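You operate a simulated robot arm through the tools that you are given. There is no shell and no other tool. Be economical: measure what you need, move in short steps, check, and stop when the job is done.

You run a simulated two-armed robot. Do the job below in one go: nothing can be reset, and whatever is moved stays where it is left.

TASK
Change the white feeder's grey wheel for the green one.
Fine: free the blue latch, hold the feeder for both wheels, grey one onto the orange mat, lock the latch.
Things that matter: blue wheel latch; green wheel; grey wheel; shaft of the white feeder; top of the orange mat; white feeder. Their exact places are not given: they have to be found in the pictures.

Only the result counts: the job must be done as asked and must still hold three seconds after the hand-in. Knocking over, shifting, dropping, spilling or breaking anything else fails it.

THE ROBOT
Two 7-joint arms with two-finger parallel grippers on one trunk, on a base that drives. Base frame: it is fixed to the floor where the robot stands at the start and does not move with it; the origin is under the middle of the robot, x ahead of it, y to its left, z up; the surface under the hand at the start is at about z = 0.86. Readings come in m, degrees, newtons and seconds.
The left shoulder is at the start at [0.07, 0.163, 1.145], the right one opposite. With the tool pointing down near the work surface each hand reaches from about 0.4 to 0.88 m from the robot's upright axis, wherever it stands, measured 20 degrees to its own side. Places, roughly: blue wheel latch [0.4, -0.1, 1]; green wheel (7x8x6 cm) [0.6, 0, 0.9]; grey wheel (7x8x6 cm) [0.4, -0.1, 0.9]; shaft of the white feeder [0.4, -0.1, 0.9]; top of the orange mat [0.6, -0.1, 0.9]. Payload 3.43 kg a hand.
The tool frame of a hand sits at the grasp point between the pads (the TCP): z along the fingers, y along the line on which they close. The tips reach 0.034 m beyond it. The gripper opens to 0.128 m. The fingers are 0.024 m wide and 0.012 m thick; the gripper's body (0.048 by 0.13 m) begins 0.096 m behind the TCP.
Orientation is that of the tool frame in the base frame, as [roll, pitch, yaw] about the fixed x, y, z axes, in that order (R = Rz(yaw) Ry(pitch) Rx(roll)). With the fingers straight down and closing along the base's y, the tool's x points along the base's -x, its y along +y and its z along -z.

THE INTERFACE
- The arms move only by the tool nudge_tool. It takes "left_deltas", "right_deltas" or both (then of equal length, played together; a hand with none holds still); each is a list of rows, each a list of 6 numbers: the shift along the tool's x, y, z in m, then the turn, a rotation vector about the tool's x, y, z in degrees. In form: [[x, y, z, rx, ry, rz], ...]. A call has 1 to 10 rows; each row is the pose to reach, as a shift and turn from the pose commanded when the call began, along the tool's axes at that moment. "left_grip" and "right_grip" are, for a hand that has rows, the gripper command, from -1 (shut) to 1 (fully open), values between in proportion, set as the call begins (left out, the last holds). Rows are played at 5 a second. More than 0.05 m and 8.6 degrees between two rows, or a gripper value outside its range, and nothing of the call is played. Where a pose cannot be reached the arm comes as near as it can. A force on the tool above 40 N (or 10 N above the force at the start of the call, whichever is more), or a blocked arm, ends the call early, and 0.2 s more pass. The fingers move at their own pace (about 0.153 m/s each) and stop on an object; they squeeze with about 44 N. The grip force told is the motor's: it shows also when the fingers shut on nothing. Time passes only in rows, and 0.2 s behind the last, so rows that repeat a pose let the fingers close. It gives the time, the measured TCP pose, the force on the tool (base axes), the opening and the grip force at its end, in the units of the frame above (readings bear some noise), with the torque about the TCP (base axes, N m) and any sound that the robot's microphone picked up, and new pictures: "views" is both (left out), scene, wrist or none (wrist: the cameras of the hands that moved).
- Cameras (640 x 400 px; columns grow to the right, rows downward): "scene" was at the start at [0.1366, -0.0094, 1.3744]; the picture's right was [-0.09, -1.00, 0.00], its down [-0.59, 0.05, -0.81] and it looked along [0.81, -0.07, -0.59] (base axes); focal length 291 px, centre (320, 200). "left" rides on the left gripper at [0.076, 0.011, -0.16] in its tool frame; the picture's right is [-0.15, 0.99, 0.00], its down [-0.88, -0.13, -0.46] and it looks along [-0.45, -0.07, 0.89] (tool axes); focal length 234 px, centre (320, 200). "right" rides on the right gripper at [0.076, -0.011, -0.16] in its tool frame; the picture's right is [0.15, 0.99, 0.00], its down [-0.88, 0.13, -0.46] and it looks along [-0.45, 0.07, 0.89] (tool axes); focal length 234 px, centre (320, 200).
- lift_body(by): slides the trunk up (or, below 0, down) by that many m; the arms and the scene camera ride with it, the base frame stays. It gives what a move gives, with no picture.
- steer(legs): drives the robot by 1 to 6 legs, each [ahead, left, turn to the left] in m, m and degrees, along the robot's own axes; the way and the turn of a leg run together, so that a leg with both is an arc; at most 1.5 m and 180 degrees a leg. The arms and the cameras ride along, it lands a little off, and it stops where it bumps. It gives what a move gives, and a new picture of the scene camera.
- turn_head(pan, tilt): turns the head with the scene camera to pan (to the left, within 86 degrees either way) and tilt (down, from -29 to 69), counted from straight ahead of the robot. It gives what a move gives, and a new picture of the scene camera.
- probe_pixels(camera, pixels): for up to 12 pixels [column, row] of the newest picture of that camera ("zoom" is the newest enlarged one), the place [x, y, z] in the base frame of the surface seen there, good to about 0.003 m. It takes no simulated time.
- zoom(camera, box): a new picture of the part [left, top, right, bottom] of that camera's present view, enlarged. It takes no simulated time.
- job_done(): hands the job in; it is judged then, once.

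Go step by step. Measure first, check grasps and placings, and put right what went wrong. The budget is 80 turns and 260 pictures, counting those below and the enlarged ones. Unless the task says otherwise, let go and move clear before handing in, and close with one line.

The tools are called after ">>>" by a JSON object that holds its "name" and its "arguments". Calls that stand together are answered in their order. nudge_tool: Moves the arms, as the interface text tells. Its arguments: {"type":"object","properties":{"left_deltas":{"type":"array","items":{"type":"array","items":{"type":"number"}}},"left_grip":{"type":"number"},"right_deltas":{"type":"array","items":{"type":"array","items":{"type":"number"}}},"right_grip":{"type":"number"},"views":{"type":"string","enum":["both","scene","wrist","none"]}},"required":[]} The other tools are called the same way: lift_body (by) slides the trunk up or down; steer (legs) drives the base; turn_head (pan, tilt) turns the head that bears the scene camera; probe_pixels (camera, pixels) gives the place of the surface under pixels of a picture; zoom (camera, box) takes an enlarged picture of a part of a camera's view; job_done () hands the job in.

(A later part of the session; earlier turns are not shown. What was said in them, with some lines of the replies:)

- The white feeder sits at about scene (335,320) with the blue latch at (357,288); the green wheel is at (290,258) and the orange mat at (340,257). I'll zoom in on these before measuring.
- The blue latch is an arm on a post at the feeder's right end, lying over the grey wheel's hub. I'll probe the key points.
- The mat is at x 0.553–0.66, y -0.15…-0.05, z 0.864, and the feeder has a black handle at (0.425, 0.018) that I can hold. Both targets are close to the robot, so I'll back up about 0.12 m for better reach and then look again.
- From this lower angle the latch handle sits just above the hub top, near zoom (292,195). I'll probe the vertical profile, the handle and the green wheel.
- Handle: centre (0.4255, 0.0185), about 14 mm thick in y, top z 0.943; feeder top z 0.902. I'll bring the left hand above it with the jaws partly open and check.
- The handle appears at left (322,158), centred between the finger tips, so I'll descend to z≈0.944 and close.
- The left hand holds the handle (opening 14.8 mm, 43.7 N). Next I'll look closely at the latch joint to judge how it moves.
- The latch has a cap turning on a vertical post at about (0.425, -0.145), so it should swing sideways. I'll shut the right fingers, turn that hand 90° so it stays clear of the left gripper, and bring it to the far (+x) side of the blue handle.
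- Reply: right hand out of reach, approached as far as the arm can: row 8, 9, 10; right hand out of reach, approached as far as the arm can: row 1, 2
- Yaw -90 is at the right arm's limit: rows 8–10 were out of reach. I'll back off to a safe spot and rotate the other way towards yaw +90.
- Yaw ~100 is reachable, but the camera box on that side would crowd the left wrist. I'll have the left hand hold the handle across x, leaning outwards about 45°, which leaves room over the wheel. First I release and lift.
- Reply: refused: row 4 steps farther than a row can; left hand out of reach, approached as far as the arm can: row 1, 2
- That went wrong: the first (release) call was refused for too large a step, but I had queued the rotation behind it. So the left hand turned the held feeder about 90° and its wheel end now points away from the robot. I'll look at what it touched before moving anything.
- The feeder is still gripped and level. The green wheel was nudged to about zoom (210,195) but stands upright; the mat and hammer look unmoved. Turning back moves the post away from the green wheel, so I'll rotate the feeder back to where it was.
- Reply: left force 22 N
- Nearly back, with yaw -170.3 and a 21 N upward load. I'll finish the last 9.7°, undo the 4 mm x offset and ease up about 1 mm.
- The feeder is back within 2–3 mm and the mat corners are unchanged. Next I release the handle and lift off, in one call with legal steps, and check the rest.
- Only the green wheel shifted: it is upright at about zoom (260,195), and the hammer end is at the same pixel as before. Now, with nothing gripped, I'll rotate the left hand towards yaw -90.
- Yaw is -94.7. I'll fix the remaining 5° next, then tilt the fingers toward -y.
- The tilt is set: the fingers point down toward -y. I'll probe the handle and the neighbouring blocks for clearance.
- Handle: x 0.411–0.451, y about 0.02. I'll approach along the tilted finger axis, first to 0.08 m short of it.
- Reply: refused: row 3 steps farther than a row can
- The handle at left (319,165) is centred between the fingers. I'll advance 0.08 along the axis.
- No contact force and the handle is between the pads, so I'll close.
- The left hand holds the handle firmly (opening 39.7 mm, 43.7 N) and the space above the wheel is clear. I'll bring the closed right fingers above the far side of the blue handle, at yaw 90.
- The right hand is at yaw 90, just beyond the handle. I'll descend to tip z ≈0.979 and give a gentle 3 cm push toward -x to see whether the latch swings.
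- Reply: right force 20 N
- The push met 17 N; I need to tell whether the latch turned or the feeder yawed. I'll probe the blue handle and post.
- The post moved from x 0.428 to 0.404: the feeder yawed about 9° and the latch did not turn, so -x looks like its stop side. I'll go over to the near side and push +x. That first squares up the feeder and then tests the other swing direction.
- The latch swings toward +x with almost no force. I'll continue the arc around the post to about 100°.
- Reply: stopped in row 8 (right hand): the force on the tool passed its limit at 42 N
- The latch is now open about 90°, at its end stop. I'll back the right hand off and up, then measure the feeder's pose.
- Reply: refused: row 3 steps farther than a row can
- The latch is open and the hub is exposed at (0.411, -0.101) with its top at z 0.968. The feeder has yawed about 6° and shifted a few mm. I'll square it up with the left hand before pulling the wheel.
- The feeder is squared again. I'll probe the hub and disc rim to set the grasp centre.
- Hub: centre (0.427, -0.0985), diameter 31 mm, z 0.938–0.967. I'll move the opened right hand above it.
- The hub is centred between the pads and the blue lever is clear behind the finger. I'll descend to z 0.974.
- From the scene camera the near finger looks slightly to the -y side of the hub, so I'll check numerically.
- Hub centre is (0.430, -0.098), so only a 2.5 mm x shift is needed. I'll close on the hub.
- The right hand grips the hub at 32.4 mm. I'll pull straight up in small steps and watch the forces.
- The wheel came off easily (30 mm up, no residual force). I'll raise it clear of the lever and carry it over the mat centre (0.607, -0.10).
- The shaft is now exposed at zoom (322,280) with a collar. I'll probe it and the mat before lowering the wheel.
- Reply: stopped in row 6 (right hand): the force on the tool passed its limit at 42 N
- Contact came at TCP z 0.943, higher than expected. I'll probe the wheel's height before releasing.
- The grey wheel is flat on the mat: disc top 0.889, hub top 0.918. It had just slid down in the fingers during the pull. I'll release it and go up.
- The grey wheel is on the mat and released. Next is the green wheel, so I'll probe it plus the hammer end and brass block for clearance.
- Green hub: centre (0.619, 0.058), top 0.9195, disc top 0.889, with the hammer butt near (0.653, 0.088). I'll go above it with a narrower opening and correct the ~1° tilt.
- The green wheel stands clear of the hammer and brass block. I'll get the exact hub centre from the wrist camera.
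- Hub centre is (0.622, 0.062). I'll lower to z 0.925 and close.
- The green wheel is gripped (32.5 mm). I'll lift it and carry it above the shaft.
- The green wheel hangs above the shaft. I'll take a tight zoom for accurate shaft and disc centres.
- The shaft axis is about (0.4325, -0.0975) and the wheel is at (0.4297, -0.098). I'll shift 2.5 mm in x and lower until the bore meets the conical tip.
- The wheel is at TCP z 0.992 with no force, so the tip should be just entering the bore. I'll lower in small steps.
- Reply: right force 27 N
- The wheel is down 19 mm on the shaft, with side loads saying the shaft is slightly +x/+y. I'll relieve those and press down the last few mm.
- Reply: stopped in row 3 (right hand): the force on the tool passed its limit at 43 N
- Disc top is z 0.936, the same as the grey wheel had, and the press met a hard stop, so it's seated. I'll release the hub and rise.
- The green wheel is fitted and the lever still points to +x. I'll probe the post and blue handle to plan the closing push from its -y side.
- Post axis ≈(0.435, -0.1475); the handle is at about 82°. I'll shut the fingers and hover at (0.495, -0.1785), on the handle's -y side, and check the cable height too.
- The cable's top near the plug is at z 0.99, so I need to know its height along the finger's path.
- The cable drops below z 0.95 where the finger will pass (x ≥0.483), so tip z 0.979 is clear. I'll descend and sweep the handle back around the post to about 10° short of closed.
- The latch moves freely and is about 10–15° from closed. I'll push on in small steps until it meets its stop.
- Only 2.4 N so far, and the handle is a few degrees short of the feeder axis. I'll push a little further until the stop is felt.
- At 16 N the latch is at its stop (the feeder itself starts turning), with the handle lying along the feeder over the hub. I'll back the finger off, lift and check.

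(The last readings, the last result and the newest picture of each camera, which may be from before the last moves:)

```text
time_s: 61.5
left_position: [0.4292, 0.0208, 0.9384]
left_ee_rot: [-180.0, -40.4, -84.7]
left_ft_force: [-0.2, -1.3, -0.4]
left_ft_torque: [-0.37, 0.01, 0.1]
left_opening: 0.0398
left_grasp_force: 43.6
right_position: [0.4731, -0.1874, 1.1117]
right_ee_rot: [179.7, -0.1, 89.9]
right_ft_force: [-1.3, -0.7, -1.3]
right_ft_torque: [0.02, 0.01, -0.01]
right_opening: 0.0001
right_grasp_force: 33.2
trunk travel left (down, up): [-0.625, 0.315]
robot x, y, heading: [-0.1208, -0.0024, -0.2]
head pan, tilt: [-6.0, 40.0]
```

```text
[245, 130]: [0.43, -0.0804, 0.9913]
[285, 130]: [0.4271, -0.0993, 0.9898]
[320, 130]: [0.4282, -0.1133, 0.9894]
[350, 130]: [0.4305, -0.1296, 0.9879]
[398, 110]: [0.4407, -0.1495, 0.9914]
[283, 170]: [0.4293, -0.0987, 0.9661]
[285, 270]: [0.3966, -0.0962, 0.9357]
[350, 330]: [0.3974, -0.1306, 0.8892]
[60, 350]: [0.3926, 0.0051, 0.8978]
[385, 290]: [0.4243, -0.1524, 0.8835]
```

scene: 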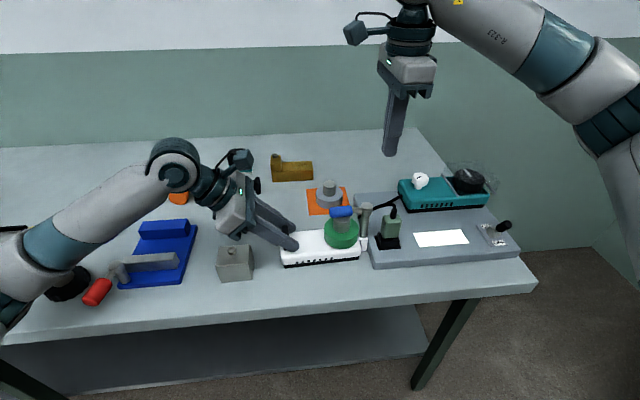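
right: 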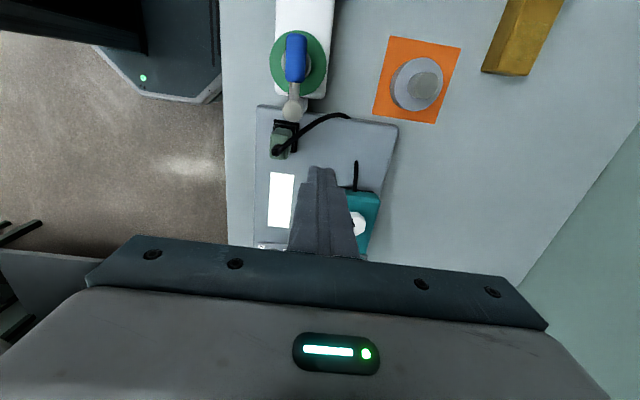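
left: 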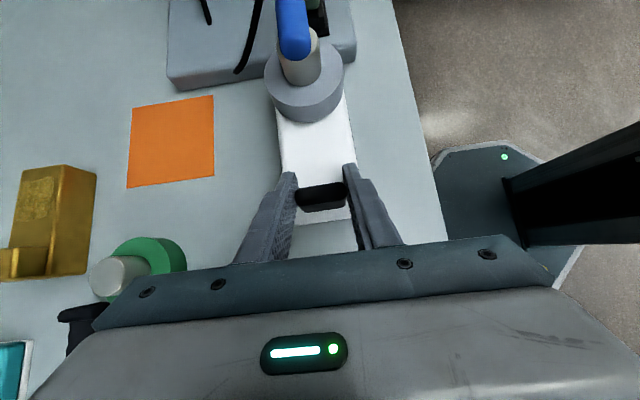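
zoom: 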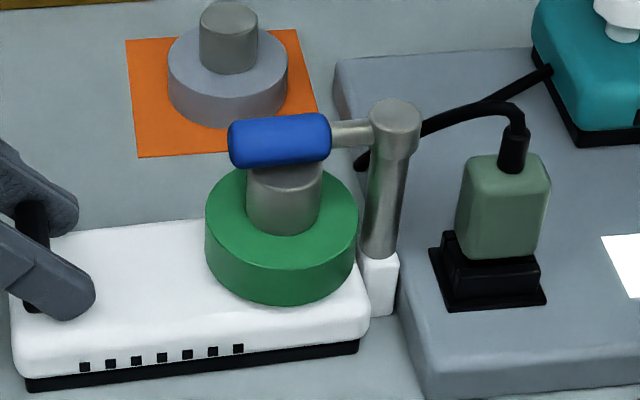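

The latch is closed over the green wheel's hub and aligned with the feeder. I'll release the left hand from the handle and retreat along its finger axis.

>>> {"name": "nudge_tool", "arguments": {"left_deltas": [[0, 0, 0, 0, 0, 0], [0, 0, 0, 0, 0, 0], [0, 0, -0.03, 0, 0, 0], [0, 0, -0.07, 0, 0, 0], [0, 0, -0.11, 0, 0, 0], [0, 0, -0.15, 0, 0, 0]], "left_grip": 0, "views": "both"}}

>>> {"name": "zoom", "arguments": {"camera": "scene", "box": [240, 130, 420, 270]}}

>>> {"name": "zoom", "arguments": {"camera": "right", "box": [220, 0, 480, 170]}}

```text
time_s: 62.9
left_position: [0.4184, 0.1198, 1.0529]
left_ee_rot: [180.0, -40.4, -84.8]
left_ft_force: [-0.1, 0.3, 0.1]
left_ft_torque: [0.02, -0.06, 0.05]
left_opening: 0.0641
left_grasp_force: 0.1
right_position: [0.4725, -0.1864, 1.1127]
right_ee_rot: [179.8, -0.1, 89.9]
right_ft_force: [-0.3, 0.3, 0.3]
right_ft_torque: [-0.02, 0.0, -0.01]
right_opening: 0.0
right_grasp_force: 33.1
trunk travel left (down, up): [-0.625, 0.315]
robot x, y, heading: [-0.1212, -0.0014, -0.3]
head pan, tilt: [-6.0, 40.0]
```

scene: 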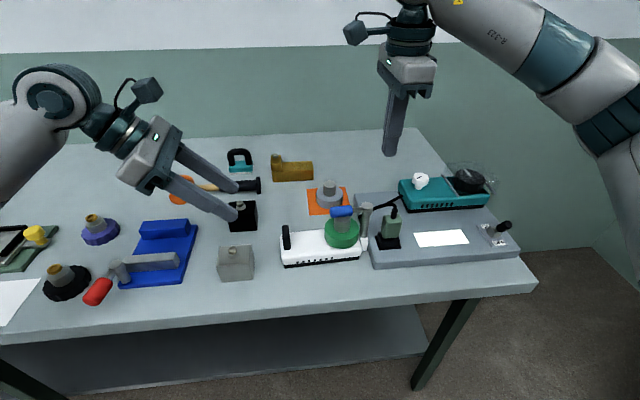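
left: 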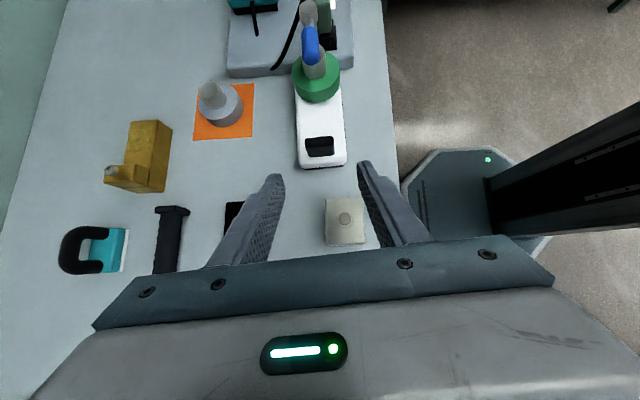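

```text
2.86 times, centred on (330, 200) of scene
```

zoom: 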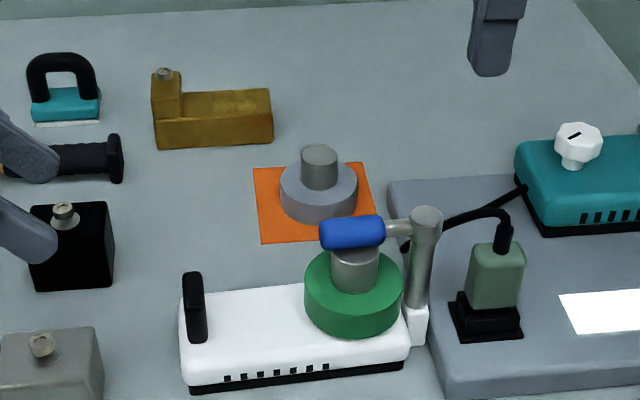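

```text
2.35 times, centred on (350, 85) of right
```

zoom: 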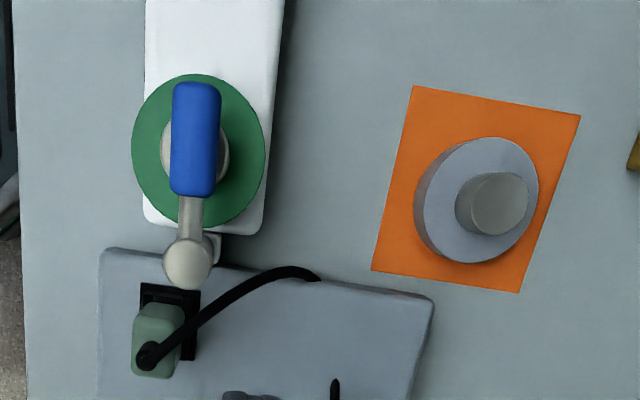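

The last pictures show the green wheel seated, the latch closed along the feeder, and the grey wheel inside the orange mat. The feeder stands about 2–3° off its starting angle. The hammer, blocks and panel are where they were, and both hands are clear, so I'm handing in.

>>> {"name": "job_done", "arguments": {}}

```text
The job is handed in.
```

The green wheel is on the feeder with the blue latch closed over it, and the grey wheel is on the orange mat. Midway I wrongly turned the held feeder about 90°, which nudged the green wheel a few centimetres; I turned it back, and it ends a few mm and about 2–3° off its start.
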